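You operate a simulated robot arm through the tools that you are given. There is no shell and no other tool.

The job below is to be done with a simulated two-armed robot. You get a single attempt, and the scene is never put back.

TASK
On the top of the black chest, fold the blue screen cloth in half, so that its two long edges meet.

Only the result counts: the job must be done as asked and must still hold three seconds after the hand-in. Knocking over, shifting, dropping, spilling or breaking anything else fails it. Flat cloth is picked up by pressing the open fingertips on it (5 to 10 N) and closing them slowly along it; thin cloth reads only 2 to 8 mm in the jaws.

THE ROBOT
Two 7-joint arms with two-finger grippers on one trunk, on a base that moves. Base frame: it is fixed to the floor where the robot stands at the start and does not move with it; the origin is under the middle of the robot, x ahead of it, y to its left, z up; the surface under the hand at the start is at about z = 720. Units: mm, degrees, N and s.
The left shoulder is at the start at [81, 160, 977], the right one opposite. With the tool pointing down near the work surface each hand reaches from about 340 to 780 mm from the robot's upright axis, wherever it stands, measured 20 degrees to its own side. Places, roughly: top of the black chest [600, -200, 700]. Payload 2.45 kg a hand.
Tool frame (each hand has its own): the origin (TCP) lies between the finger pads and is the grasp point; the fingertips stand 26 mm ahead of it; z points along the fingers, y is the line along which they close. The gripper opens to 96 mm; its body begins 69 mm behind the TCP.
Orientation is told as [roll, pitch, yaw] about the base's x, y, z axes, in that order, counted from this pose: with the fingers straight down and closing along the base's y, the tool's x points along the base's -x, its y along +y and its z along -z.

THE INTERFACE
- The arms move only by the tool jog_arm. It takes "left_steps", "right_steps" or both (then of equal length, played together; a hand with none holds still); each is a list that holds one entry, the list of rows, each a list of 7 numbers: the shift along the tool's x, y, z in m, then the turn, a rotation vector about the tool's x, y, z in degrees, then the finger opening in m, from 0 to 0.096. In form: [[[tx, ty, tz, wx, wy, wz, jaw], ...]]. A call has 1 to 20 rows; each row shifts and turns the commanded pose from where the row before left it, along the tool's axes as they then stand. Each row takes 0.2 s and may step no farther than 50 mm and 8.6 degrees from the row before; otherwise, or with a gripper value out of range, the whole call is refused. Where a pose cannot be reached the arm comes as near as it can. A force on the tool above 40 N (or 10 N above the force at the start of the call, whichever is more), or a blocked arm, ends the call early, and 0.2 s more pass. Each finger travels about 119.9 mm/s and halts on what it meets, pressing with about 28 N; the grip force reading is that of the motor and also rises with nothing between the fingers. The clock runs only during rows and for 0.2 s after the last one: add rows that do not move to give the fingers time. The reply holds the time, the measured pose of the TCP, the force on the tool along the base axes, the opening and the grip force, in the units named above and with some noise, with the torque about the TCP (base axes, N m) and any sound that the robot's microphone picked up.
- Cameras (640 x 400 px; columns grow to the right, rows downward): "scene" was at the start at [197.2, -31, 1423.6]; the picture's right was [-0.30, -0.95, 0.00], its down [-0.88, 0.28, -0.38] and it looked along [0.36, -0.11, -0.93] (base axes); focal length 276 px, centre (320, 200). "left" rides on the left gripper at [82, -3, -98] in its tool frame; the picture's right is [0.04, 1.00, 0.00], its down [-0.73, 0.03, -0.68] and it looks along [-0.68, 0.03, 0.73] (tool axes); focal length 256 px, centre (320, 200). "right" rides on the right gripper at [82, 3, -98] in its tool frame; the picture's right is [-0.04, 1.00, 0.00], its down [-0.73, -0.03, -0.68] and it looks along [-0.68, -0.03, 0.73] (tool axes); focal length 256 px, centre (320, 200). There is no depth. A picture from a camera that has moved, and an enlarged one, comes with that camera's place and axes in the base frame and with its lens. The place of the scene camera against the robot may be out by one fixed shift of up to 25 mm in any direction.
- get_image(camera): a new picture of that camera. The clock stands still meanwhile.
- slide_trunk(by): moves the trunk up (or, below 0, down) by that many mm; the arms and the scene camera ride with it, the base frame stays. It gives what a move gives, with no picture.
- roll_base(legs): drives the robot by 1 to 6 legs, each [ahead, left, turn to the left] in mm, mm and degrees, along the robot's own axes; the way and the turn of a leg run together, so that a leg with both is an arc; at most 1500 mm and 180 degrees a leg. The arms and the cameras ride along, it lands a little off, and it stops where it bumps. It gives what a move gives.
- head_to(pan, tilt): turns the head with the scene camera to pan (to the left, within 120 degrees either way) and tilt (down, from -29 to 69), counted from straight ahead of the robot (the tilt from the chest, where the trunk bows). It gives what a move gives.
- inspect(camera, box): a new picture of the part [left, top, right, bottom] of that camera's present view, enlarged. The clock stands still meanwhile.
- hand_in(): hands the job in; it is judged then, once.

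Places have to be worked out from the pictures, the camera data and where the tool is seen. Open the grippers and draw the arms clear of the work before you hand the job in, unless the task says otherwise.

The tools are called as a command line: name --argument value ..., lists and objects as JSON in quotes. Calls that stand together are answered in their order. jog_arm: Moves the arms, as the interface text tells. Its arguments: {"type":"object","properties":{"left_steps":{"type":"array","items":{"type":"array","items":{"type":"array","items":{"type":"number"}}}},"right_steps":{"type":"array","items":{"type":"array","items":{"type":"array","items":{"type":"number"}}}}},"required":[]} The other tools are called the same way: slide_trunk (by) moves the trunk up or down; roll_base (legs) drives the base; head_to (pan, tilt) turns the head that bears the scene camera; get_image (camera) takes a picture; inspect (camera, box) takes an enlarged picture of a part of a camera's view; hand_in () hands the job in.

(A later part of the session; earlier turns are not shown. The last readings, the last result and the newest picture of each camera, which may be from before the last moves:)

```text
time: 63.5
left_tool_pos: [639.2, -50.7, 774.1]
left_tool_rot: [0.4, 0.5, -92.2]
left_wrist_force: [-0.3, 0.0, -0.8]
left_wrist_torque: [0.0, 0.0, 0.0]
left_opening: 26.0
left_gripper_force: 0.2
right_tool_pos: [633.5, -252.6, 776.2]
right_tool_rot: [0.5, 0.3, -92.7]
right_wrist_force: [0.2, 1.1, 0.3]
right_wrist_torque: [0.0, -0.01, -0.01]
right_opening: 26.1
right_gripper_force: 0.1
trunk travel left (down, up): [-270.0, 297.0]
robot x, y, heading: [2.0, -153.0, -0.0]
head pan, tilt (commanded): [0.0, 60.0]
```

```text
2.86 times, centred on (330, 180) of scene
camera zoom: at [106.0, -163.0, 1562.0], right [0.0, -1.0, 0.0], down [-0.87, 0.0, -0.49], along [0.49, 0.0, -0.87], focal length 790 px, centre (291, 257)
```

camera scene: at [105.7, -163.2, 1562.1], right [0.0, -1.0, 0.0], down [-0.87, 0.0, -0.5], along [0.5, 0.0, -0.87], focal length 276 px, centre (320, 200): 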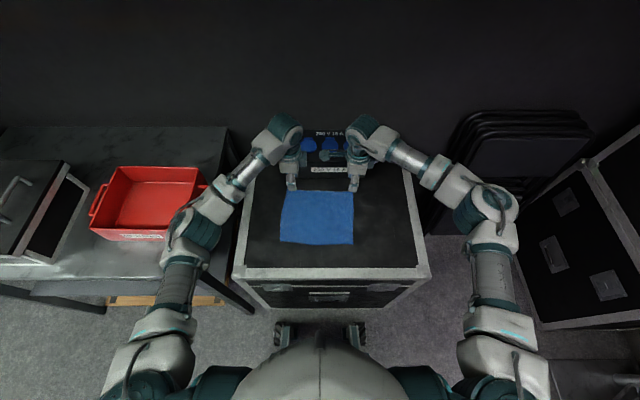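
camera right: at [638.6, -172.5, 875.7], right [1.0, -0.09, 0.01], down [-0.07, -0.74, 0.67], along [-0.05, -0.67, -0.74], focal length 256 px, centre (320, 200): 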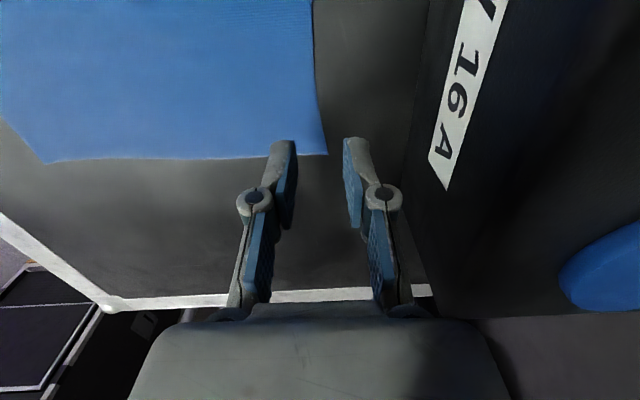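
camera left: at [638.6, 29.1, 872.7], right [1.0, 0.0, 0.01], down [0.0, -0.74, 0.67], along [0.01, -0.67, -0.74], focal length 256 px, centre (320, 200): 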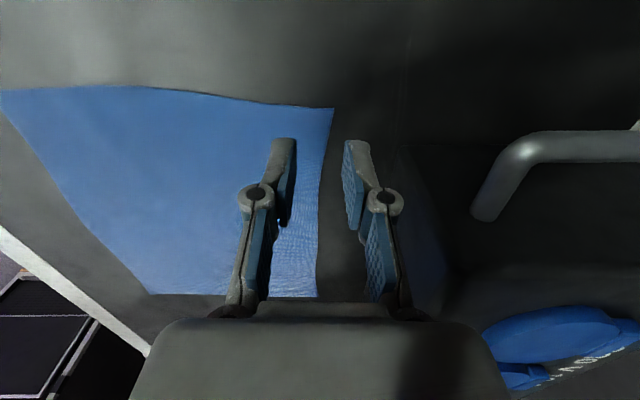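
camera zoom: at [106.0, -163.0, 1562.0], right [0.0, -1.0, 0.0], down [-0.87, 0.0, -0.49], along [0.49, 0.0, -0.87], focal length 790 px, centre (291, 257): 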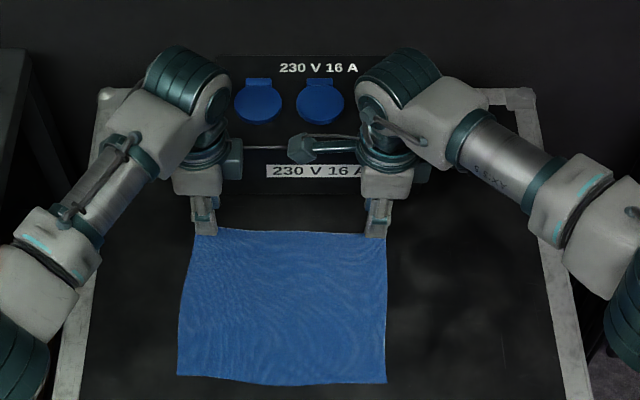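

The far edge lies at x of about 646 near the left hand and about 635 near the right hand, each about 17 mm in from its corner. I shift the left hand 3 mm and the right hand 8.5 mm towards the robot, so the outer finger comes down just past the edge and the inner one on the cloth. Then I lower to just above contact.

jog_arm --left_steps '[[[0, -0.001, 0.005, 0, 0, 0, 0.026], [0, -0.001, 0.005, 0, 0, 0, 0.026], [0, -0.001, 0.005, 0, 0, 0, 0.026], [0, 0, 0.004, 0, 0, 0, 0.026], [0, 0, 0.002, 0, 0, 0, 0.026], [0, 0, 0, 0, 0, 0, 0.026], [0, 0, 0, 0, 0, 0, 0.026]]]' --right_steps '[[[0, -0.003, 0.005, 0, 0, 0, 0.026], [0, -0.003, 0.005, 0, 0, 0, 0.026], [0, -0.0025, 0.005, 0, 0, 0, 0.026], [0, 0, 0.005, 0, 0, 0, 0.026], [0, 0, 0.003, 0, 0, 0, 0.026], [0, 0, 0, 0, 0, 0, 0.026], [0, 0, 0, 0, 0, 0, 0.026]]]'

get_image --camera "left"

get_image --camera "right"

```text
time: 65.1
left_tool_pos: [636.5, -51.0, 752.8]
left_tool_rot: [0.4, 0.4, -92.2]
left_wrist_force: [0.1, -0.2, 0.3]
left_wrist_torque: [0.01, 0.0, 0.0]
left_opening: 26.0
left_gripper_force: 0.0
right_tool_pos: [624.0, -252.8, 754.4]
right_tool_rot: [0.4, 0.5, -92.6]
right_wrist_force: [-0.8, -0.8, -0.3]
right_wrist_torque: [0.0, -0.01, 0.03]
right_opening: 25.9
right_gripper_force: 0.1
trunk travel left (down, up): [-270.0, 297.0]
robot x, y, heading: [-1.5, -151.8, -0.1]
head pan, tilt (commanded): [0.0, 60.0]
```

```text
taken
camera left: at [636.6, 28.1, 852.4], right [1.0, 0.0, 0.01], down [0.0, -0.74, 0.67], along [0.01, -0.67, -0.74], focal length 256 px, centre (320, 200)
```

left: 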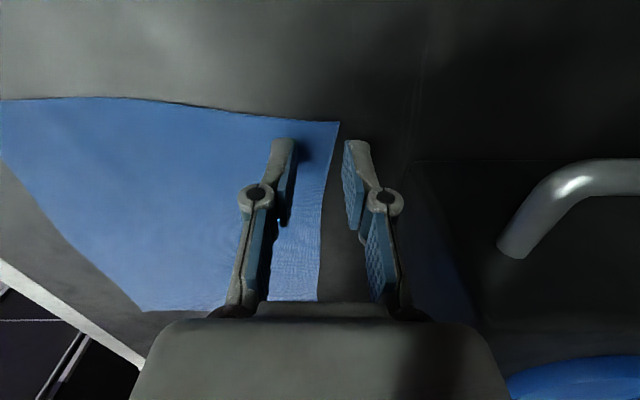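

```text
taken
camera right: at [630.0, -172.5, 853.5], right [1.0, -0.09, 0.01], down [-0.07, -0.74, 0.67], along [-0.05, -0.67, -0.74], focal length 256 px, centre (320, 200)
```

right: 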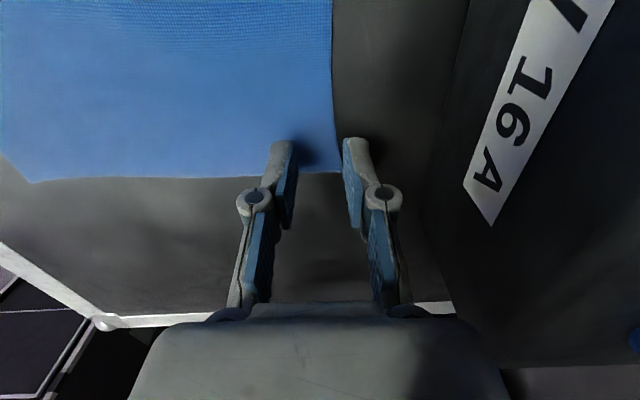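

The pictures show each inner finger over the cloth and each outer finger about 4 mm beyond the edge. I lower gently in 1.5 mm steps and read the contact force.

jog_arm --left_steps '[[[0, 0, 0.0015, 0, 0, 0, 0.026], [0, 0, 0.0015, 0, 0, 0, 0.026], [0, 0, 0.001, 0, 0, 0, 0.026], [0, 0, 0, 0, 0, 0, 0.026], [0, 0, 0, 0, 0, 0, 0.026]]]' --right_steps '[[[0, 0, 0.002, 0, 0, 0, 0.026], [0, 0, 0.002, 0, 0, 0, 0.026], [0, 0, 0.002, 0, 0, 0, 0.026], [0, 0, 0, 0, 0, 0, 0.026], [0, 0, 0, 0, 0, 0, 0.026]]]'

```text
time: 66.3
left_tool_pos: [637.8, -49.6, 750.7]
left_tool_rot: [0.4, 0.5, -92.2]
left_wrist_force: [1.1, -0.5, 0.3]
left_wrist_torque: [-0.01, -0.01, 0.01]
left_opening: 25.7
left_gripper_force: 0.0
right_tool_pos: [624.7, -253.6, 747.3]
right_tool_rot: [0.5, 0.4, -92.6]
right_wrist_force: [0.0, -0.2, -0.5]
right_wrist_torque: [-0.02, 0.02, 0.01]
right_opening: 26.0
right_gripper_force: 0.1
trunk travel left (down, up): [-270.0, 297.0]
robot x, y, heading: [1.7, -149.7, 0.0]
head pan, tilt (commanded): [0.0, 60.0]
```

No contact yet, so I continue down a little.

jog_arm --left_steps '[[[0, 0, 0.001, 0, 0, 0, 0.026], [0, 0, 0.001, 0, 0, 0, 0.026], [0, 0, 0.001, 0, 0, 0, 0.026], [0, 0, 0, 0, 0, 0, 0.026], [0, 0, 0, 0, 0, 0, 0.026]]]' --right_steps '[[[0, 0, 0.0005, 0, 0, 0, 0.026], [0, 0, 0.0005, 0, 0, 0, 0.026], [0, 0, 0.0005, 0, 0, 0, 0.026], [0, 0, 0, 0, 0, 0, 0.026], [0, 0, 0, 0, 0, 0, 0.026]]]'

```text
time: 67.5
left_tool_pos: [637.3, -51.6, 747.0]
left_tool_rot: [0.5, 0.4, -92.1]
left_wrist_force: [-1.3, 0.8, 3.3]
left_wrist_torque: [0.03, 0.11, -0.02]
left_opening: 25.8
left_gripper_force: 0.0
right_tool_pos: [624.2, -251.3, 746.8]
right_tool_rot: [0.5, 0.3, -92.6]
right_wrist_force: [1.3, -0.2, 6.2]
right_wrist_torque: [-0.08, 0.18, 0.01]
right_opening: 26.0
right_gripper_force: 0.0
trunk travel left (down, up): [-270.0, 297.0]
robot x, y, heading: [0.5, -151.5, 0.2]
head pan, tilt (commanded): [0.0, 60.0]
```

Both inner fingers are touching (3.3 and 6.2 N), and the torque shows the outer fingers are still slightly off the chest. I lift 2 mm, tilt each hand 3 degrees to bring the outer finger down, and press again.

jog_arm --left_steps '[[[0, 0, -0.002, 0, 0, 0, 0.026], [0, 0, 0, 3, 0, 0, 0.026], [0, 0, 0.001, 0, 0, 0, 0.026], [0, 0, 0.001, 0, 0, 0, 0.026], [0, 0, 0, 0, 0, 0, 0.026], [0, 0, 0, 0, 0, 0, 0.026]]]' --right_steps '[[[0, 0, -0.002, 0, 0, 0, 0.026], [0, 0, 0, 3, 0, 0, 0.026], [0, 0, 0.001, 0, 0, 0, 0.026], [0, 0, 0.0005, 0, 0, 0, 0.026], [0, 0, 0, 0, 0, 0, 0.026], [0, 0, 0, 0, 0, 0, 0.026]]]'

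```text
time: 68.9
left_tool_pos: [636.8, -50.7, 745.8]
left_tool_rot: [-2.4, 0.4, -92.2]
left_wrist_force: [-0.3, -0.1, 6.2]
left_wrist_torque: [-0.08, -0.07, 0.0]
left_opening: 25.7
left_gripper_force: 0.1
right_tool_pos: [623.8, -253.1, 747.9]
right_tool_rot: [-2.6, 0.4, -92.6]
right_wrist_force: [-0.3, 1.1, 2.9]
right_wrist_torque: [-0.02, -0.05, 0.02]
right_opening: 25.7
right_gripper_force: 0.1
trunk travel left (down, up): [-270.0, 297.0]
robot x, y, heading: [0.7, -151.9, 0.1]
head pan, tilt (commanded): [0.0, 60.0]
```

Now the outer fingers carry most of the load. I take back 1 degree of tilt and press slightly more, so that both fingers bear.

jog_arm --left_steps '[[[0, 0, 0, -1.0, 0, 0, 0.026], [0, 0, 0.0005, 0, 0, 0, 0.026], [0, 0, 0, 0, 0, 0, 0.026], [0, 0, 0, 0, 0, 0, 0.026]]]' --right_steps '[[[0, 0, 0, -1.0, 0, 0, 0.026], [0, 0, 0.001, 0, 0, 0, 0.026], [0, 0, 0, 0, 0, 0, 0.026], [0, 0, 0, 0, 0, 0, 0.026]]]'

```text
time: 69.9
left_tool_pos: [636.2, -49.1, 746.8]
left_tool_rot: [-1.5, 0.6, -92.2]
left_wrist_force: [0.8, -0.2, 2.1]
left_wrist_torque: [-0.01, -0.04, 0.03]
left_opening: 26.0
left_gripper_force: 0.3
right_tool_pos: [624.7, -252.1, 746.6]
right_tool_rot: [-1.4, 0.4, -92.7]
right_wrist_force: [0.7, -0.5, 11.7]
right_wrist_torque: [-0.09, 0.16, 0.0]
right_opening: 23.7
right_gripper_force: 0.1
trunk travel left (down, up): [-270.0, 297.0]
robot x, y, heading: [-1.7, -153.4, -0.2]
head pan, tilt (commanded): [0.0, 60.0]
```

Left presses 2 N, right 12 N. I even them out before closing.

jog_arm --left_steps '[[[0, 0, 0.001, 0, 0, 0, 0.026], [0, 0, 0, 0, 0, 0, 0.026], [0, 0, 0, 0, 0, 0, 0.026]]]' --right_steps '[[[0, 0, -0.0004, 0, 0, 0, 0.025], [0, 0, 0, 0, 0, 0, 0.025], [0, 0, 0, 0, 0, 0, 0.025]]]'

```text
time: 70.7
left_tool_pos: [635.6, -50.4, 746.0]
left_tool_rot: [-1.4, 0.4, -92.2]
left_wrist_force: [-1.4, 1.5, 14.2]
left_wrist_torque: [0.0, 0.22, -0.01]
left_opening: 26.7
left_gripper_force: 0.5
right_tool_pos: [621.7, -251.6, 746.8]
right_tool_rot: [-1.3, 0.4, -92.6]
right_wrist_force: [1.0, 1.0, 8.1]
right_wrist_torque: [-0.07, -0.05, -0.01]
right_opening: 24.9
right_gripper_force: 0.1
trunk travel left (down, up): [-270.0, 297.0]
robot x, y, heading: [3.4, -148.8, 0.1]
head pan, tilt (commanded): [0.0, 60.0]
```

Both are pressing (14 and 8 N). I ease the left a touch and start closing slowly, 2 mm per row, watching the forces.

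jog_arm --left_steps '[[[0, 0, -0.0004, 0, 0, 0, 0.025], [0, 0, 0, 0, 0, 0, 0.023], [0, 0, 0, 0, 0, 0, 0.021], [0, 0, 0, 0, 0, 0, 0.019], [0, 0, 0, 0, 0, 0, 0.017], [0, 0, 0, 0, 0, 0, 0.015]]]' --right_steps '[[[0, 0, 0, 0, 0, 0, 0.024], [0, 0, 0, 0, 0, 0, 0.022], [0, 0, 0, 0, 0, 0, 0.02], [0, 0, 0, 0, 0, 0, 0.018], [0, 0, 0, 0, 0, 0, 0.016], [0, 0, 0, 0, 0, 0, 0.014]]]'

inspect --camera "left" --box '[220, 90, 420, 230]'

inspect --camera "right" --box '[220, 90, 420, 230]'

```text
time: 72.1
left_tool_pos: [635.7, -51.0, 745.9]
left_tool_rot: [-1.6, 0.4, -92.2]
left_wrist_force: [0.5, -1.3, 12.0]
left_wrist_torque: [-0.06, 0.01, 0.01]
left_opening: 14.9
left_gripper_force: 0.0
right_tool_pos: [622.2, -252.5, 746.6]
right_tool_rot: [-1.4, 0.4, -92.6]
right_wrist_force: [0.2, 0.8, 8.0]
right_wrist_torque: [-0.05, -0.02, -0.02]
right_opening: 13.8
right_gripper_force: 0.1
trunk travel left (down, up): [-270.0, 297.0]
robot x, y, heading: [3.0, -154.1, -0.2]
head pan, tilt (commanded): [0.0, 60.0]
```

```text
2.86 times, centred on (320, 160) of left
camera zoom: at [638.3, 28.8, 845.1], right [1.0, 0.0, -0.03], down [0.02, -0.74, 0.67], along [-0.02, -0.67, -0.74], focal length 731 px, centre (320, 314)
```

zoom: 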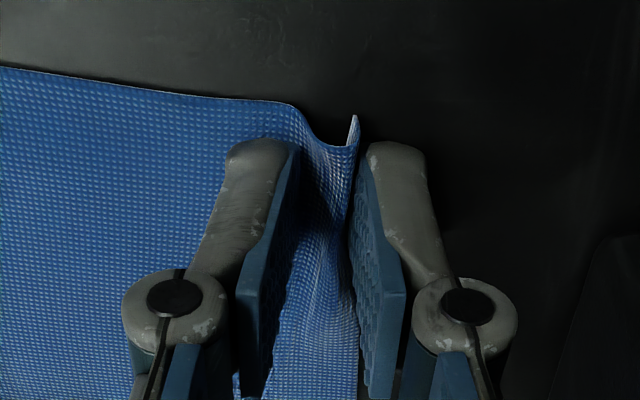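

```text
2.86 times, centred on (320, 160) of right
camera zoom: at [631.5, -171.9, 845.9], right [1.0, -0.09, -0.03], down [-0.05, -0.74, 0.67], along [-0.08, -0.67, -0.74], focal length 731 px, centre (320, 314)
```

zoom: 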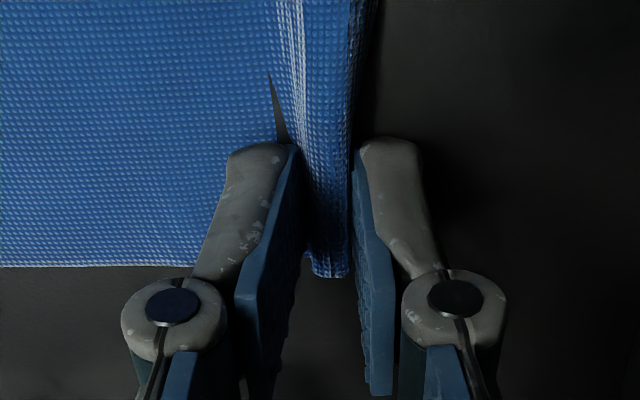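

The left cloth edge has turned up cleanly against the outer pad, and the right shows the edge strip rising between the pads too. I keep closing slowly onto the cloth.

jog_arm --left_steps '[[[0, 0, 0, 0, 0, 0, 0.013], [0, 0, 0, 0, 0, 0, 0.011], [0, 0, 0, 0, 0, 0, 0.009], [0, 0, 0, 0, 0, 0, 0.007], [0, 0, 0, 0, 0, 0, 0.005], [0, 0, 0, 0, 0, 0, 0.003], [0, 0, 0, 0, 0, 0, 0.001], [0, 0, 0, 0, 0, 0, 0.0], [0, 0, 0, 0, 0, 0, 0.0]]]' --right_steps '[[[0, 0, 0, 0, 0, 0, 0.012], [0, 0, 0, 0, 0, 0, 0.01], [0, 0, 0, 0, 0, 0, 0.008], [0, 0, 0, 0, 0, 0, 0.006], [0, 0, 0, 0, 0, 0, 0.004], [0, 0, 0, 0, 0, 0, 0.002], [0, 0, 0, 0, 0, 0, 0.001], [0, 0, 0, 0, 0, 0, 0.0], [0, 0, 0, 0, 0, 0, 0.0]]]'

inspect --camera "left" --box '[220, 90, 420, 230]'

inspect --camera "right" --box '[220, 90, 420, 230]'

```text
time: 74.1
left_tool_pos: [634.7, -50.0, 745.8]
left_tool_rot: [-1.4, 0.4, -92.2]
left_wrist_force: [-0.6, 0.9, 4.9]
left_wrist_torque: [0.0, 0.0, -0.01]
left_opening: 3.4
left_gripper_force: 25.4
right_tool_pos: [623.4, -252.0, 746.6]
right_tool_rot: [-1.4, 0.4, -92.6]
right_wrist_force: [0.8, -0.9, 22.0]
right_wrist_torque: [0.09, -0.24, -0.02]
right_opening: 1.5
right_gripper_force: 29.5
trunk travel left (down, up): [-270.0, 297.0]
robot x, y, heading: [-2.4, -150.8, -0.1]
head pan, tilt (commanded): [0.0, 60.0]
```

```text
2.86 times, centred on (320, 160) of left
camera zoom: at [638.5, 29.2, 845.1], right [1.0, 0.0, -0.03], down [0.02, -0.74, 0.67], along [-0.02, -0.67, -0.74], focal length 731 px, centre (320, 314)
```

zoom: 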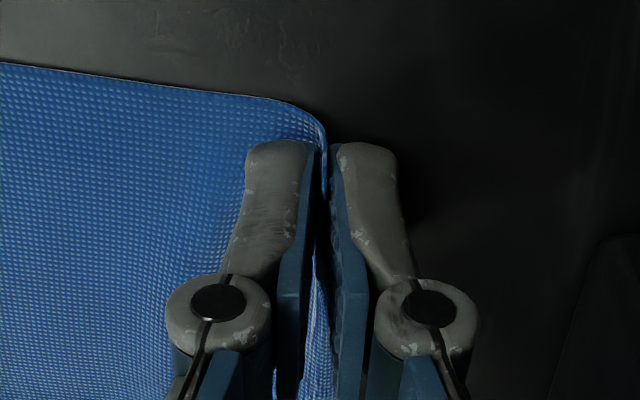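

```text
2.86 times, centred on (320, 160) of right
camera zoom: at [631.7, -171.8, 845.8], right [1.0, -0.09, -0.03], down [-0.05, -0.74, 0.67], along [-0.08, -0.67, -0.74], focal length 731 px, centre (320, 314)
```

zoom: 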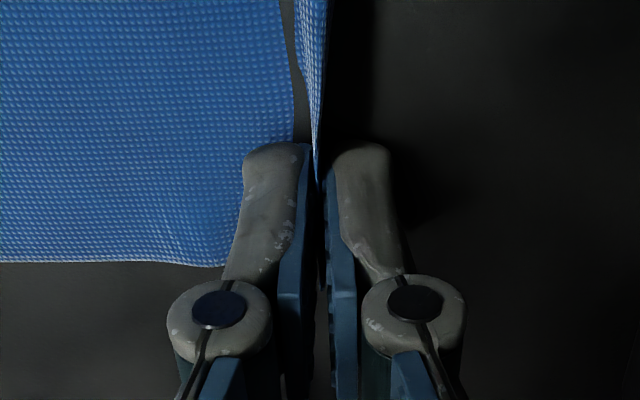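

The left jaws read 3.4 mm at 25 N, so that hand holds cloth. The right reads 1.5 mm, perhaps a single layer. I lift both by 10 mm and check.

jog_arm --left_steps '[[[0, 0, -0.002, 0, 0, 0, 0], [0, 0, -0.002, 0, 0, 0, 0], [0, 0, -0.002, 0, 0, 0, 0], [0, 0, -0.002, 0, 0, 0, 0], [0, 0, -0.002, 0, 0, 0, 0], [0, 0, 0, 0, 0, 0, 0]]]' --right_steps '[[[0, 0, -0.002, 0, 0, 0, 0], [0, 0, -0.002, 0, 0, 0, 0], [0, 0, -0.002, 0, 0, 0, 0], [0, 0, -0.002, 0, 0, 0, 0], [0, 0, -0.002, 0, 0, 0, 0], [0, 0, 0, 0, 0, 0, 0]]]'

get_image --camera "left"

get_image --camera "right"

inspect --camera "scene" --box '[250, 110, 410, 250]'

```text
time: 75.5
left_tool_pos: [637.0, -50.5, 755.7]
left_tool_rot: [-1.6, 0.4, -92.2]
left_wrist_force: [3.0, 0.1, 0.7]
left_wrist_torque: [0.0, -0.02, 0.0]
left_opening: 1.1
left_gripper_force: 26.3
right_tool_pos: [624.4, -252.3, 755.8]
right_tool_rot: [-1.5, 0.4, -92.5]
right_wrist_force: [0.7, 0.3, -1.1]
right_wrist_torque: [0.01, 0.01, 0.01]
right_opening: 4.9
right_gripper_force: 35.0
trunk travel left (down, up): [-270.0, 297.0]
robot x, y, heading: [0.8, -150.9, 0.1]
head pan, tilt (commanded): [0.0, 60.0]
```

```text
taken
camera left: at [640.4, 28.4, 854.0], right [1.0, 0.0, -0.03], down [0.02, -0.74, 0.67], along [-0.02, -0.67, -0.74], focal length 256 px, centre (320, 200)
```

left: 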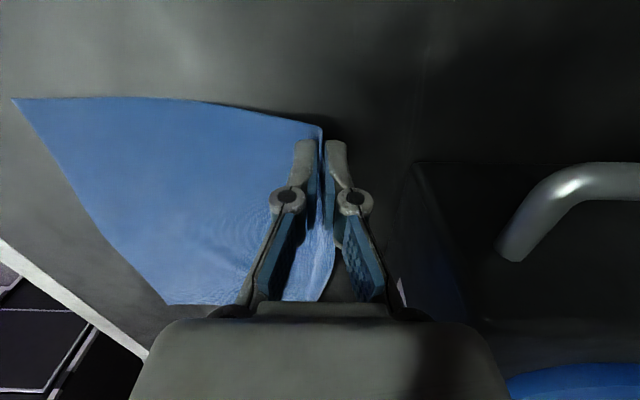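

```text
taken
camera right: at [633.8, -172.3, 854.7], right [1.0, -0.09, -0.03], down [-0.05, -0.74, 0.67], along [-0.08, -0.67, -0.74], focal length 256 px, centre (320, 200)
```

right: 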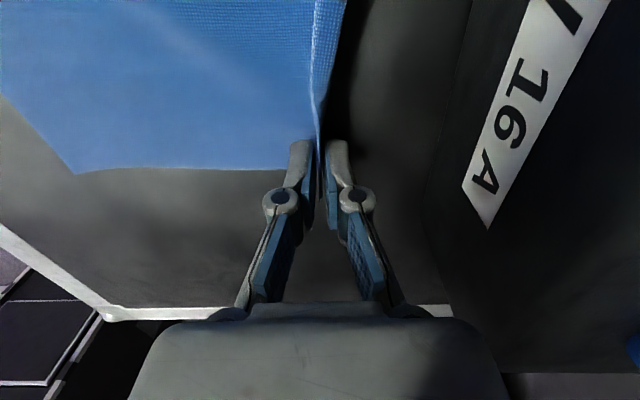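

```text
2.86 times, centred on (330, 180) of scene
camera zoom: at [106.0, -163.4, 1562.0], right [0.0, -1.0, 0.0], down [-0.87, 0.0, -0.49], along [0.49, 0.0, -0.87], focal length 790 px, centre (291, 257)
```

zoom: 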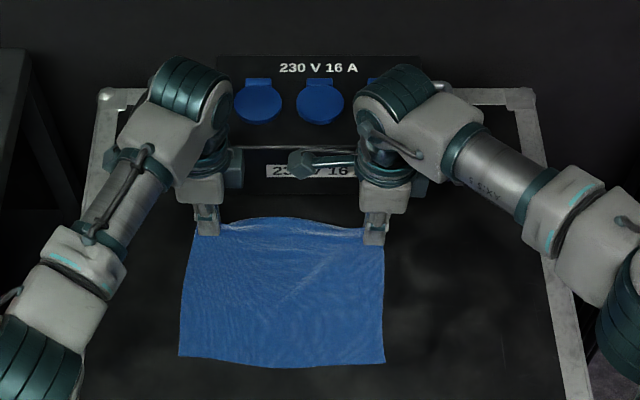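

Both hands are now holding cloth (left 1 mm at 26 N, right 5 mm at 35 N). The closing dragged the whole cloth about 20 mm away from me, so the near edge now runs from about (472,-23) to (458,-258). I look closer at how the strip sits in each jaw.

inspect --camera "left" --box '[260, 110, 400, 310]'

inspect --camera "right" --box '[250, 0, 400, 230]'

inspect --camera "scene" --box '[280, 145, 370, 205]'

```text
2.00 times, centred on (330, 210) of left
camera zoom: at [640.4, 28.4, 854.0], right [1.0, 0.0, -0.03], down [0.02, -0.74, 0.67], along [-0.02, -0.67, -0.74], focal length 512 px, centre (300, 180)
```

zoom: 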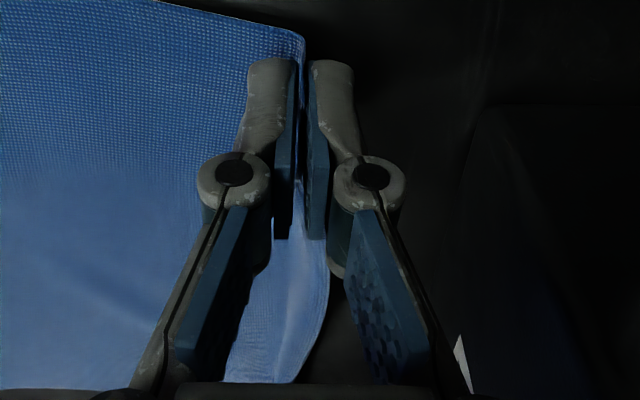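

```text
1.74 times, centred on (325, 115) of right
camera zoom: at [633.8, -172.3, 854.7], right [1.0, -0.09, -0.03], down [-0.05, -0.74, 0.67], along [-0.08, -0.67, -0.74], focal length 445 px, centre (311, 348)
```

zoom: 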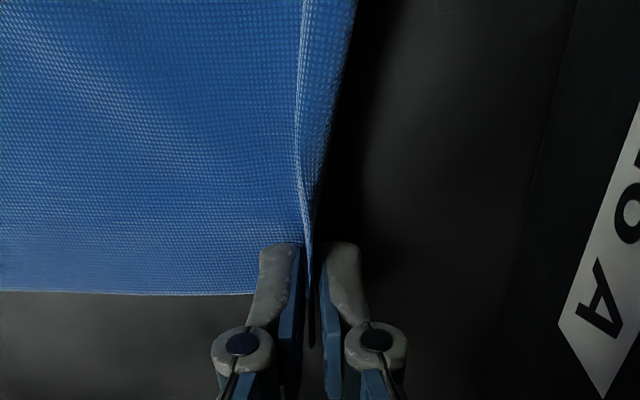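

```text
6.67 times, centred on (325, 175) of scene
camera zoom: at [106.0, -163.4, 1562.0], right [0.0, -1.0, 0.0], down [-0.87, 0.0, -0.49], along [0.49, 0.0, -0.87], focal length 1843 px, centre (287, 367)
```

zoom: 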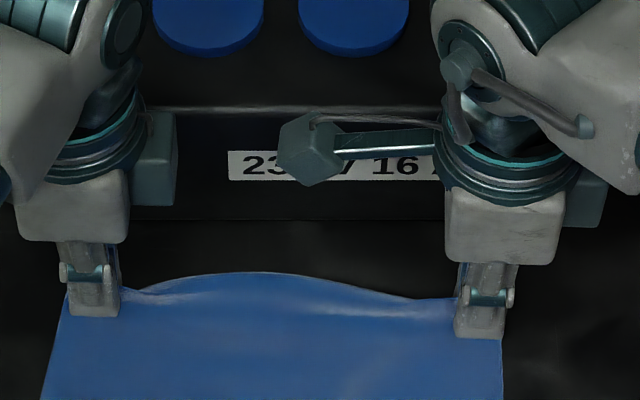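

The scene view shows the far edge strip, about 28 mm, pinched upright in each jaw and lying outward between them, which is a clean edge grip. I carry it over along an arc around the fold line (x of about 572), tilting the fingers gradually forward. This is the first third.

jog_arm --left_steps '[[[0.0001, -0.0016, -0.0064, -1.317, 0, 0, 0], [0.0001, -0.0021, -0.0063, -1.317, 0, 0, 0], [0.0001, -0.0026, -0.0062, -1.317, 0, 0, 0], [0.0001, -0.003, -0.0061, -1.317, 0, 0, 0], [0.0001, -0.0035, -0.0059, -1.317, 0, 0, 0], [0.0001, -0.004, -0.0057, -1.317, 0, 0, 0], [0.0001, -0.0044, -0.0054, -1.317, 0, 0, 0], [0.0001, -0.0048, -0.0051, -1.317, 0, 0, 0], [0.0001, -0.0052, -0.0048, -1.317, 0, 0, 0], [0.0001, -0.0056, -0.0045, -1.317, 0, 0, 0]]]' --right_steps '[[[0.0001, -0.0016, -0.0064, -1.317, 0, 0, 0], [0.0001, -0.0021, -0.0063, -1.317, 0, 0, 0], [0.0001, -0.0026, -0.0062, -1.317, 0, 0, 0], [0.0001, -0.003, -0.0061, -1.317, 0, 0, 0], [0.0001, -0.0035, -0.0059, -1.317, 0, 0, 0], [0.0001, -0.004, -0.0057, -1.317, 0, 0, 0], [0.0001, -0.0044, -0.0054, -1.317, 0, 0, 0], [0.0001, -0.0048, -0.0051, -1.317, 0, 0, 0], [0.0001, -0.0052, -0.0048, -1.317, 0, 0, 0], [0.0001, -0.0056, -0.0045, -1.317, 0, 0, 0]]]'

get_image --camera "left"

get_image --camera "right"

inspect --camera "scene" --box '[250, 110, 410, 250]'

```text
time: 77.7
left_tool_pos: [597.6, -47.4, 807.9]
left_tool_rot: [11.6, 0.4, -92.2]
left_wrist_force: [0.8, -0.8, -3.4]
left_wrist_torque: [0.01, 0.03, 0.02]
left_opening: 3.5
left_gripper_force: 23.8
right_tool_pos: [582.9, -249.9, 809.2]
right_tool_rot: [11.8, 0.4, -92.7]
right_wrist_force: [0.7, 0.5, -1.0]
right_wrist_torque: [0.03, 0.06, 0.0]
right_opening: 4.6
right_gripper_force: 30.1
trunk travel left (down, up): [-270.0, 297.0]
robot x, y, heading: [-0.7, -152.0, -0.2]
head pan, tilt (commanded): [0.0, 60.0]
```

```text
taken
camera left: at [578.3, 33.1, 903.7], right [0.98, 0.0, 0.2], down [-0.14, -0.73, 0.67], along [0.15, -0.68, -0.72], focal length 256 px, centre (320, 200)
```

left: 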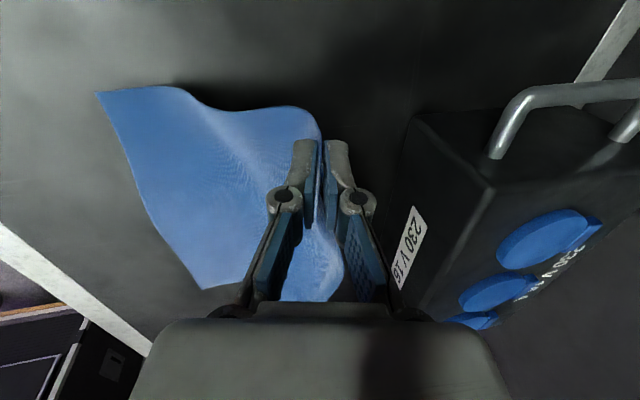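

```text
taken
camera right: at [568.6, -168.4, 907.1], right [0.98, -0.09, 0.2], down [-0.2, -0.73, 0.65], along [0.09, -0.68, -0.73], focal length 256 px, centre (320, 200)
```

right: 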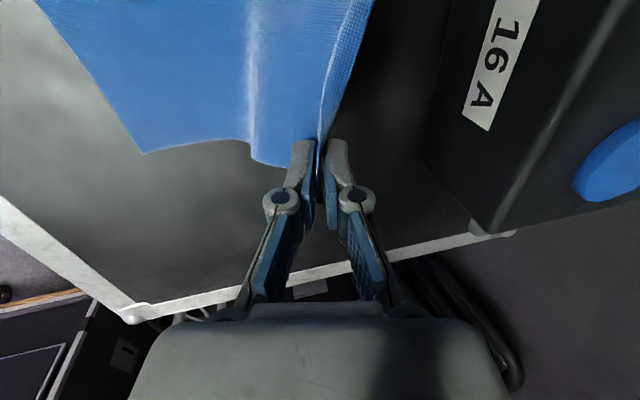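

```text
2.86 times, centred on (330, 180) of scene
camera zoom: at [104.3, -163.2, 1562.2], right [0.0, -1.0, 0.0], down [-0.87, 0.0, -0.5], along [0.5, 0.0, -0.87], focal length 790 px, centre (291, 257)
```

zoom: 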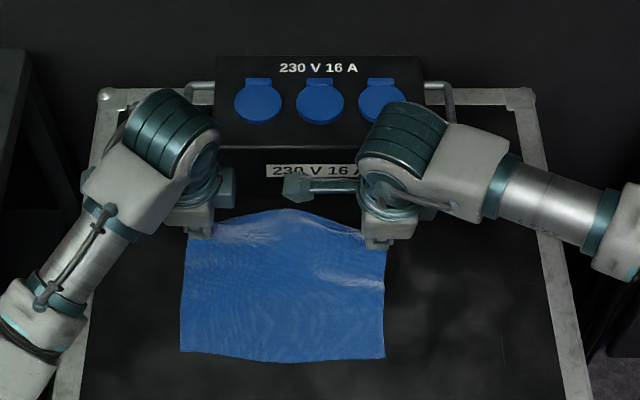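

Both grips hold and the cloth comes up smoothly. The near edge has crept to about x = 478 (left) and 466 (right). I continue with the second third of the arc.

jog_arm --left_steps '[[[0.0001, -0.0059, -0.0041, -1.317, 0, 0, 0], [0.0001, -0.0062, -0.0037, -1.317, 0, 0, 0], [0.0001, -0.0065, -0.0033, -1.317, 0, 0, 0], [0.0001, -0.0068, -0.0028, -1.317, 0, 0, 0], [0.0001, -0.007, -0.0024, -1.317, 0, 0, 0], [0.0001, -0.0072, -0.0019, -1.317, 0, 0, 0], [0.0001, -0.0073, -0.0014, -1.317, 0, 0, 0], [0.0001, -0.0074, -0.0009, -1.317, 0, 0, 0], [0.0001, -0.0075, -0.0004, -1.317, 0, 0, 0], [0.0001, -0.0075, 0.0002, -1.317, 0, 0, 0]]]' --right_steps '[[[0.0001, -0.0059, -0.0041, -1.317, 0, 0, 0], [0.0001, -0.0062, -0.0037, -1.317, 0, 0, 0], [0.0001, -0.0065, -0.0033, -1.317, 0, 0, 0], [0.0001, -0.0068, -0.0028, -1.317, 0, 0, 0], [0.0001, -0.007, -0.0024, -1.317, 0, 0, 0], [0.0001, -0.0072, -0.0019, -1.317, 0, 0, 0], [0.0001, -0.0073, -0.0014, -1.317, 0, 0, 0], [0.0001, -0.0074, -0.0009, -1.317, 0, 0, 0], [0.0001, -0.0075, -0.0004, -1.317, 0, 0, 0], [0.0001, -0.0075, 0.0002, -1.317, 0, 0, 0]]]'

get_image --camera "left"

get_image --camera "right"

inspect --camera "scene" --box '[250, 110, 410, 250]'

```text
time: 79.9
left_tool_pos: [524.0, -44.9, 806.1]
left_tool_rot: [24.9, 0.4, -92.2]
left_wrist_force: [-0.2, -0.8, -0.4]
left_wrist_torque: [0.03, 0.01, 0.0]
left_opening: 1.9
left_gripper_force: 25.8
right_tool_pos: [511.6, -245.5, 805.9]
right_tool_rot: [24.9, 0.5, -92.6]
right_wrist_force: [-0.6, 0.9, -0.1]
right_wrist_torque: [-0.03, 0.01, -0.01]
right_opening: 3.4
right_gripper_force: 35.9
trunk travel left (down, up): [-270.0, 297.0]
robot x, y, heading: [-0.3, -151.8, 0.2]
head pan, tilt (commanded): [0.0, 60.0]
```

```text
taken
camera left: at [483.5, 35.8, 893.6], right [0.91, 0.0, 0.42], down [-0.29, -0.73, 0.62], along [0.31, -0.69, -0.66], focal length 256 px, centre (320, 200)
```

left: 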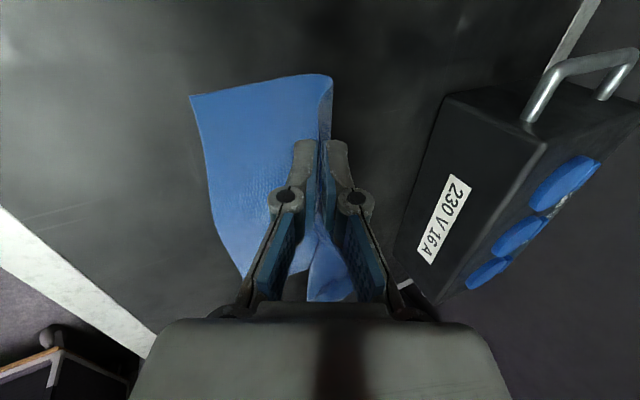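

```text
taken
camera right: at [476.1, -163.3, 898.5], right [0.9, -0.08, 0.42], down [-0.35, -0.72, 0.6], along [0.25, -0.69, -0.68], focal length 256 px, centre (320, 200)
```

right: 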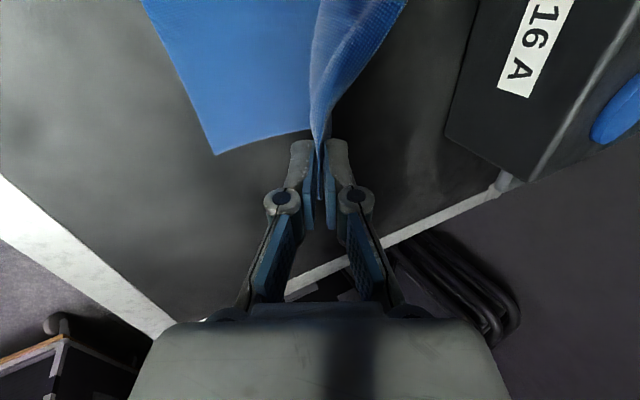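

```text
2.86 times, centred on (330, 180) of scene
camera zoom: at [103.4, -163.1, 1562.2], right [0.0, -1.0, 0.0], down [-0.87, 0.0, -0.5], along [0.5, 0.0, -0.87], focal length 790 px, centre (291, 257)
```

zoom: 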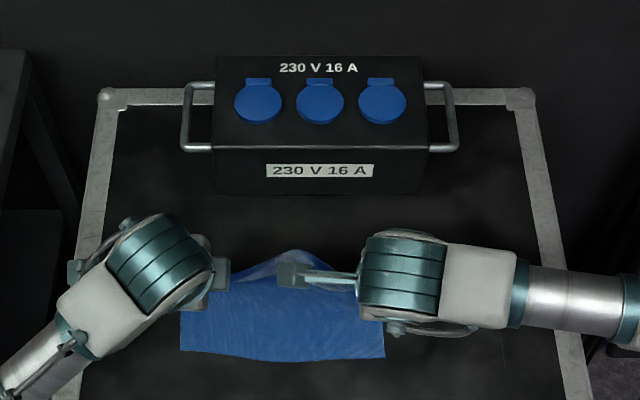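

The grips still hold. The near edge now runs from (478,-24) to (466,-261) and is stable. I carry the fold on down towards the near edge, aiming the fingertips about 27 mm inside it so the pinched strip ends on the edge, and stop about 18 mm above the cloth to look.

jog_arm --left_steps '[[[0.0001, -0.0069, 0.0016, -1.456, 0, 0, 0], [0.0001, -0.0068, 0.002, -1.456, 0, 0, 0], [0.0001, -0.0067, 0.0024, -1.456, 0, 0, 0], [0.0001, -0.0065, 0.0027, -1.456, 0, 0, 0], [0.0001, -0.0064, 0.0031, -1.456, 0, 0, 0], [0.0001, -0.0061, 0.0034, -1.456, 0, 0, 0], [0.0001, -0.006, 0.0037, -1.456, 0, 0, 0], [0.0001, -0.0056, 0.004, -1.456, 0, 0, 0], [0, 0, 0, 0, 0, 0, 0]]]' --right_steps '[[[0.0001, -0.0067, 0.0018, -1.456, 0, 0, 0], [0.0001, -0.0066, 0.0021, -1.456, 0, 0, 0], [0.0001, -0.0064, 0.0025, -1.456, 0, 0, 0], [0.0001, -0.0063, 0.0028, -1.456, 0, 0, 0], [0.0001, -0.0061, 0.0033, -1.456, 0, 0, 0], [0.0001, -0.0059, 0.0036, -1.456, 0, 0, 0], [0.0001, -0.0057, 0.0038, -1.456, 0, 0, 0], [0.0001, -0.0053, 0.0042, -1.456, 0, 0, 0], [0, 0, 0, 0, 0, 0, 0]]]'

get_image --camera "left"

get_image --camera "right"

inspect --camera "scene" --box '[250, 110, 410, 250]'

```text
time: 81.9
left_tool_pos: [492.2, -42.7, 763.6]
left_tool_rot: [36.6, 0.4, -92.3]
left_wrist_force: [0.4, -0.5, -0.1]
left_wrist_torque: [0.03, 0.03, -0.02]
left_opening: 4.7
left_gripper_force: 28.3
right_tool_pos: [482.3, -244.8, 760.8]
right_tool_rot: [36.6, 0.4, -92.7]
right_wrist_force: [0.3, -0.2, -0.3]
right_wrist_torque: [-0.02, -0.04, -0.01]
right_opening: 2.3
right_gripper_force: 25.8
trunk travel left (down, up): [-270.0, 297.0]
robot x, y, heading: [3.4, -149.4, -0.1]
head pan, tilt (commanded): [0.0, 60.0]
```

```text
taken
camera left: at [435.3, 40.3, 840.0], right [0.8, 0.0, 0.6], down [-0.41, -0.72, 0.56], along [0.43, -0.69, -0.58], focal length 256 px, centre (320, 200)
```

left: 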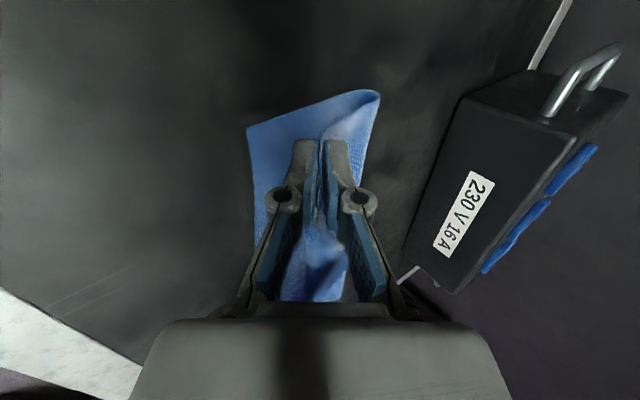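

```text
taken
camera right: at [428.9, -160.5, 842.6], right [0.8, -0.08, 0.6], down [-0.46, -0.72, 0.52], along [0.38, -0.69, -0.61], focal length 256 px, centre (320, 200)
```

right: 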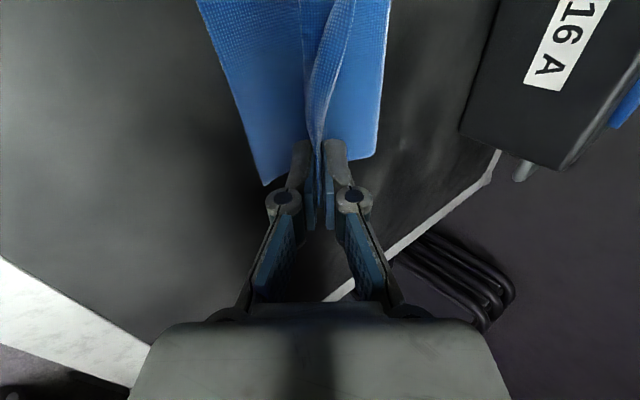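

```text
2.86 times, centred on (330, 180) of scene
camera zoom: at [102.7, -162.9, 1562.3], right [0.0, -1.0, 0.0], down [-0.87, 0.0, -0.5], along [0.5, 0.0, -0.87], focal length 790 px, centre (291, 257)
```

zoom: 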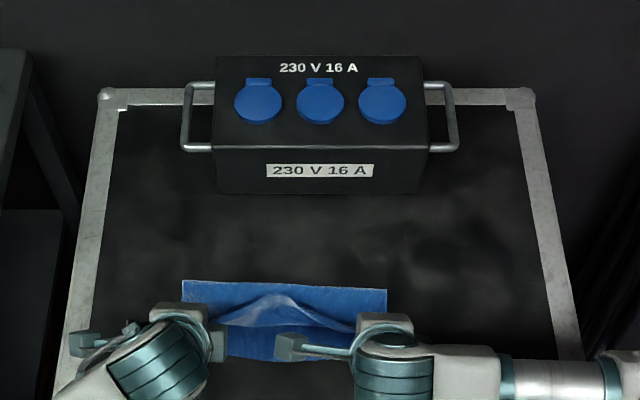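

The fold has formed, but the middle of the pinched strip still leans away from me. I tilt both hands further, to 60 degrees about the fingertips, and spread them about 1 mm each so the strip turns over towards the near edge.

jog_arm --left_steps '[[[0.0002, -0.0013, 0, -2.93, 0, 0, 0], [0.0002, -0.0013, 0, -2.93, 0, 0, 0], [0.0002, -0.0013, 0, -2.93, 0, 0, 0], [0.0002, -0.0013, 0, -2.93, 0, 0, 0], [0.0002, -0.0013, 0, -2.93, 0, 0, 0], [0, -0.0013, 0, -2.93, 0, 0, 0], [0, -0.0013, 0, -2.93, 0, 0, 0], [0, -0.0013, 0, -2.93, 0, 0, 0], [0, 0, 0, 0, 0, 0, 0]]]' --right_steps '[[[-0.0002, -0.0011, -0.0002, -2.93, 0, 0, 0], [-0.0002, -0.0011, -0.0002, -2.93, 0, 0, 0], [-0.0002, -0.0011, -0.0002, -2.93, 0, 0, 0], [-0.0002, -0.0011, -0.0002, -2.93, 0, 0, 0], [-0.0002, -0.0011, -0.0002, -2.93, 0, 0, 0], [0, -0.0011, -0.0002, -2.93, 0, 0, 0], [0, -0.0011, -0.0002, -2.93, 0, 0, 0], [0, -0.0011, -0.0002, -2.93, 0, 0, 0], [0, 0, 0, 0, 0, 0, 0]]]'

get_image --camera "left"

get_image --camera "right"

inspect --camera "scene" --box '[260, 160, 380, 250]'

```text
time: 83.9
left_tool_pos: [485.7, -40.0, 753.9]
left_tool_rot: [60.0, 0.3, -92.2]
left_wrist_force: [-0.4, 0.1, -1.5]
left_wrist_torque: [0.0, -0.02, 0.01]
left_opening: 3.1
left_gripper_force: 25.9
right_tool_pos: [474.7, -242.2, 756.2]
right_tool_rot: [60.0, 0.3, -92.8]
right_wrist_force: [-1.2, 0.0, 1.5]
right_wrist_torque: [0.04, -0.06, 0.0]
right_opening: 0.8
right_gripper_force: 29.0
trunk travel left (down, up): [-270.0, 297.0]
robot x, y, heading: [-1.9, -150.2, -0.2]
head pan, tilt (commanded): [0.0, 60.0]
```

```text
taken
camera left: at [402.3, 43.1, 800.4], right [0.5, 0.02, 0.87], down [-0.6, -0.71, 0.36], along [0.62, -0.7, -0.35], focal length 256 px, centre (320, 200)
```

left: 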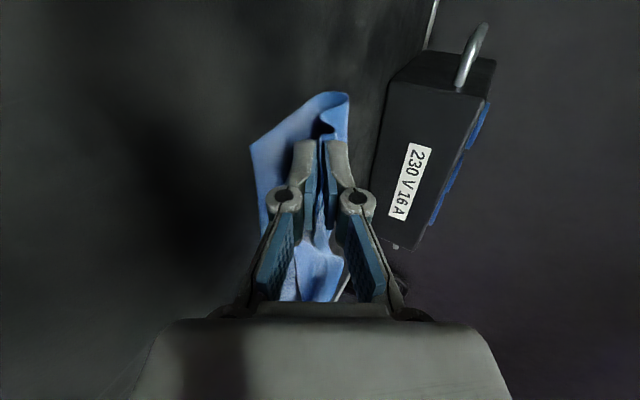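

```text
taken
camera right: at [394.6, -157.3, 809.8], right [0.5, -0.07, 0.86], down [-0.64, -0.7, 0.31], along [0.59, -0.71, -0.39], focal length 256 px, centre (320, 200)
```

right: 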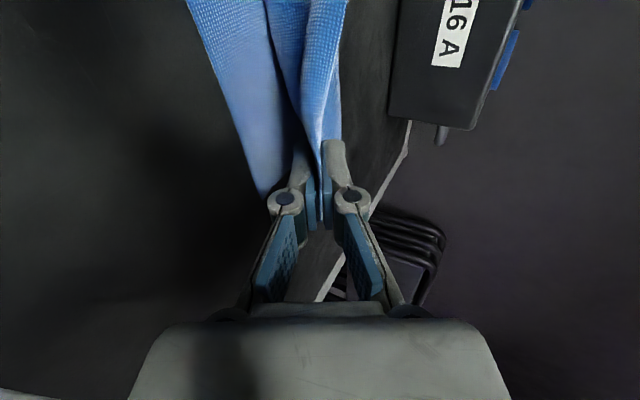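

```text
4.44 times, centred on (320, 205) of scene
camera zoom: at [102.8, -161.7, 1562.3], right [0.0, -1.0, 0.0], down [-0.87, 0.0, -0.5], along [0.5, 0.0, -0.87], focal length 1229 px, centre (320, 178)
```

zoom: 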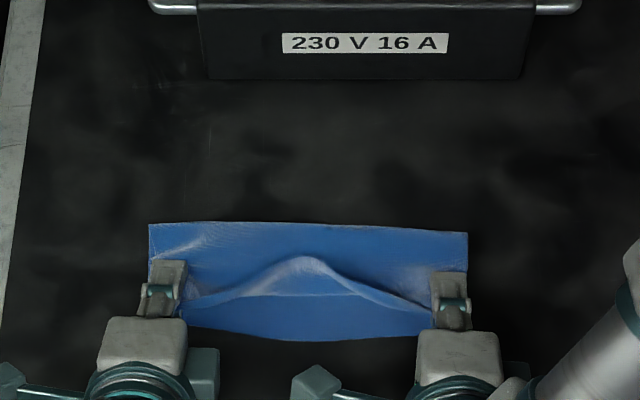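

I zoom in on the crest in the middle, to tell whether it is the free edge standing up or a bend.

inspect --camera "scene" --box '[285, 205, 345, 243]'

inspect --camera "right" --box '[180, 0, 360, 200]'

inspect --camera "left" --box '[230, 80, 400, 310]'

```text
10.53 times, centred on (315, 224) of scene
camera zoom: at [102.8, -161.7, 1562.3], right [0.0, -1.0, 0.0], down [-0.87, 0.0, -0.5], along [0.5, 0.0, -0.87], focal length 2910 px, centre (373, -53)
```

zoom: 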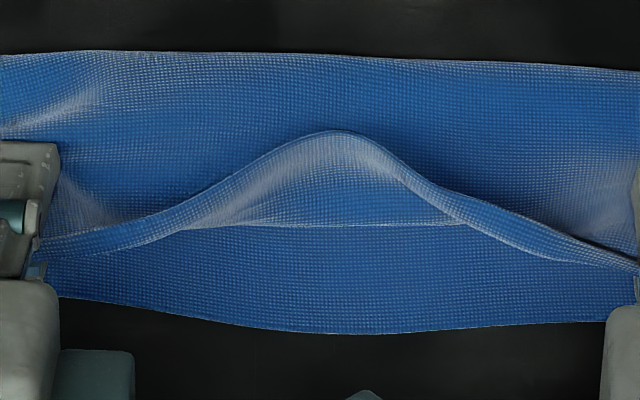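

```text
2.00 times, centred on (270, 100) of right
camera zoom: at [394.6, -157.3, 809.8], right [0.5, -0.07, 0.86], down [-0.64, -0.7, 0.31], along [0.59, -0.71, -0.39], focal length 512 px, centre (420, 400)
```

zoom: 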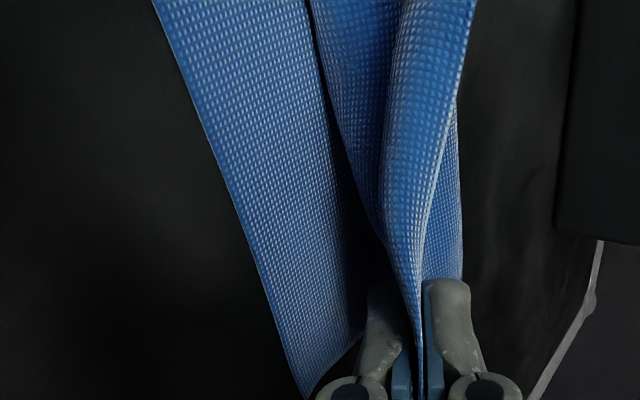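

```text
1.74 times, centred on (315, 195) of left
camera zoom: at [402.3, 43.1, 800.4], right [0.5, 0.02, 0.87], down [-0.6, -0.71, 0.36], along [0.62, -0.7, -0.35], focal length 445 px, centre (329, 209)
```

zoom: 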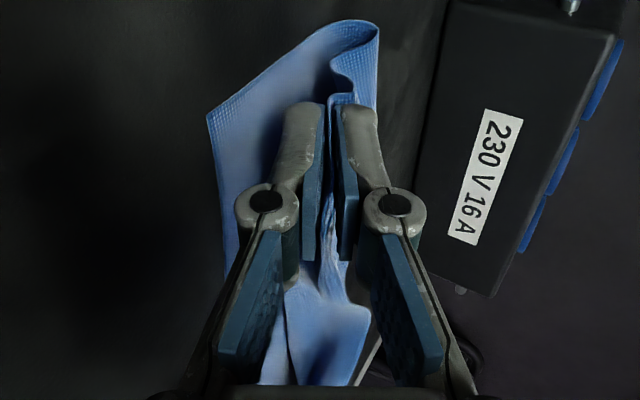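

The crest is the free edge standing up and leaning away from me in the middle. I raise both hands 30 mm, tilt to 75 degrees and spread them 3 mm each, to straighten the strip and let it drop over to the near side.

jog_arm --left_steps '[[[0.0005, 0.0032, -0.0025, -2.5, 0, 0, 0], [0.0005, 0.0032, -0.0025, -2.5, 0, 0, 0], [0.0005, 0.0032, -0.0025, -2.5, 0, 0, 0], [0.0005, 0.0032, -0.0025, -2.5, 0, 0, 0], [0.0005, 0.0032, -0.0025, -2.5, 0, 0, 0], [0.0005, 0.0032, -0.0025, -2.5, 0, 0, 0], [0, 0, 0, 0, 0, 0, 0]]]' --right_steps '[[[-0.0005, 0.0032, -0.0025, -2.5, 0, 0, 0], [-0.0005, 0.0032, -0.0025, -2.5, 0, 0, 0], [-0.0005, 0.0032, -0.0025, -2.5, 0, 0, 0], [-0.0005, 0.0032, -0.0025, -2.5, 0, 0, 0], [-0.0005, 0.0032, -0.0025, -2.5, 0, 0, 0], [-0.0005, 0.0032, -0.0025, -2.5, 0, 0, 0], [0, 0, 0, 0, 0, 0, 0]]]'

inspect --camera "scene" --box '[275, 190, 365, 250]'

get_image --camera "right"

get_image --camera "left"

```text
time: 85.5
left_tool_pos: [479.7, -37.9, 778.5]
left_tool_rot: [75.0, 0.4, -92.2]
left_wrist_force: [-0.1, -1.7, 0.4]
left_wrist_torque: [0.0, -0.03, -0.02]
left_opening: 2.3
left_gripper_force: 33.7
right_tool_pos: [466.8, -209.4, 802.5]
right_tool_rot: [74.8, 0.3, -92.9]
right_wrist_force: [-0.3, 0.2, -1.3]
right_wrist_torque: [-0.04, 0.03, 0.01]
right_opening: 4.0
right_gripper_force: 37.1
right hand out of reach, approached as far as the arm can: row 1, 2, 3, 4, 5, 6
trunk travel left (down, up): [-270.0, 297.0]
robot x, y, heading: [-1.3, -149.7, -0.1]
head pan, tilt (commanded): [0.0, 60.0]
```

```text
6.67 times, centred on (320, 220) of scene
camera zoom: at [102.4, -161.3, 1562.3], right [0.0, -1.0, 0.0], down [-0.87, 0.0, -0.5], along [0.5, 0.0, -0.87], focal length 1843 px, centre (320, 67)
```

zoom: 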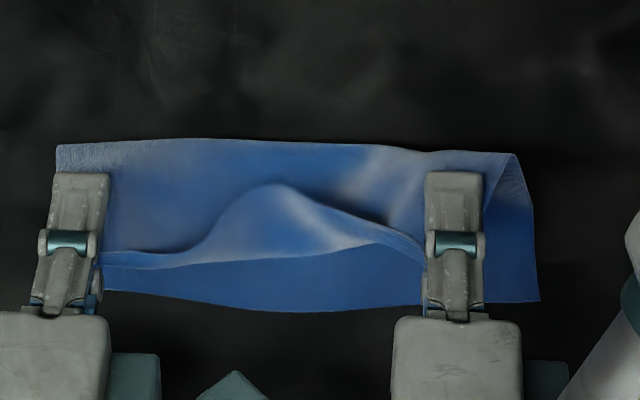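

```text
taken
camera right: at [376.7, -124.4, 832.7], right [0.26, -0.06, 0.96], down [-0.7, -0.7, 0.15], along [0.67, -0.71, -0.22], focal length 256 px, centre (320, 200)
```

right: 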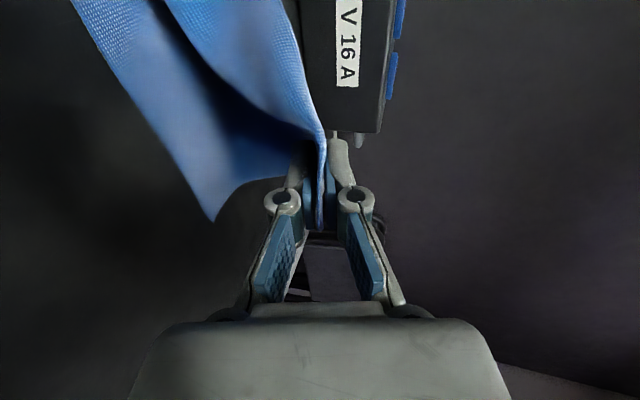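

```text
taken
camera left: at [387.6, 46.2, 801.1], right [0.26, 0.02, 0.97], down [-0.68, -0.71, 0.2], along [0.69, -0.7, -0.17], focal length 256 px, centre (320, 200)
```

left: 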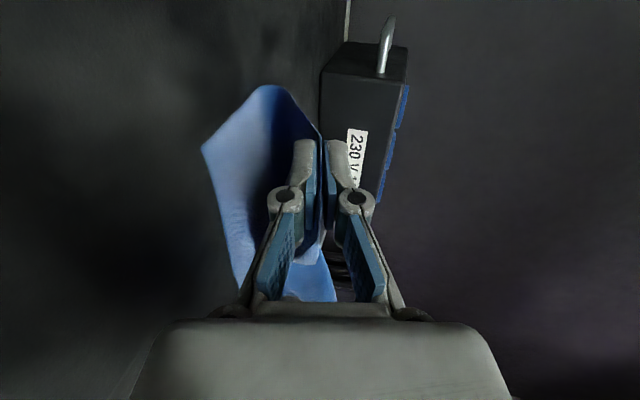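

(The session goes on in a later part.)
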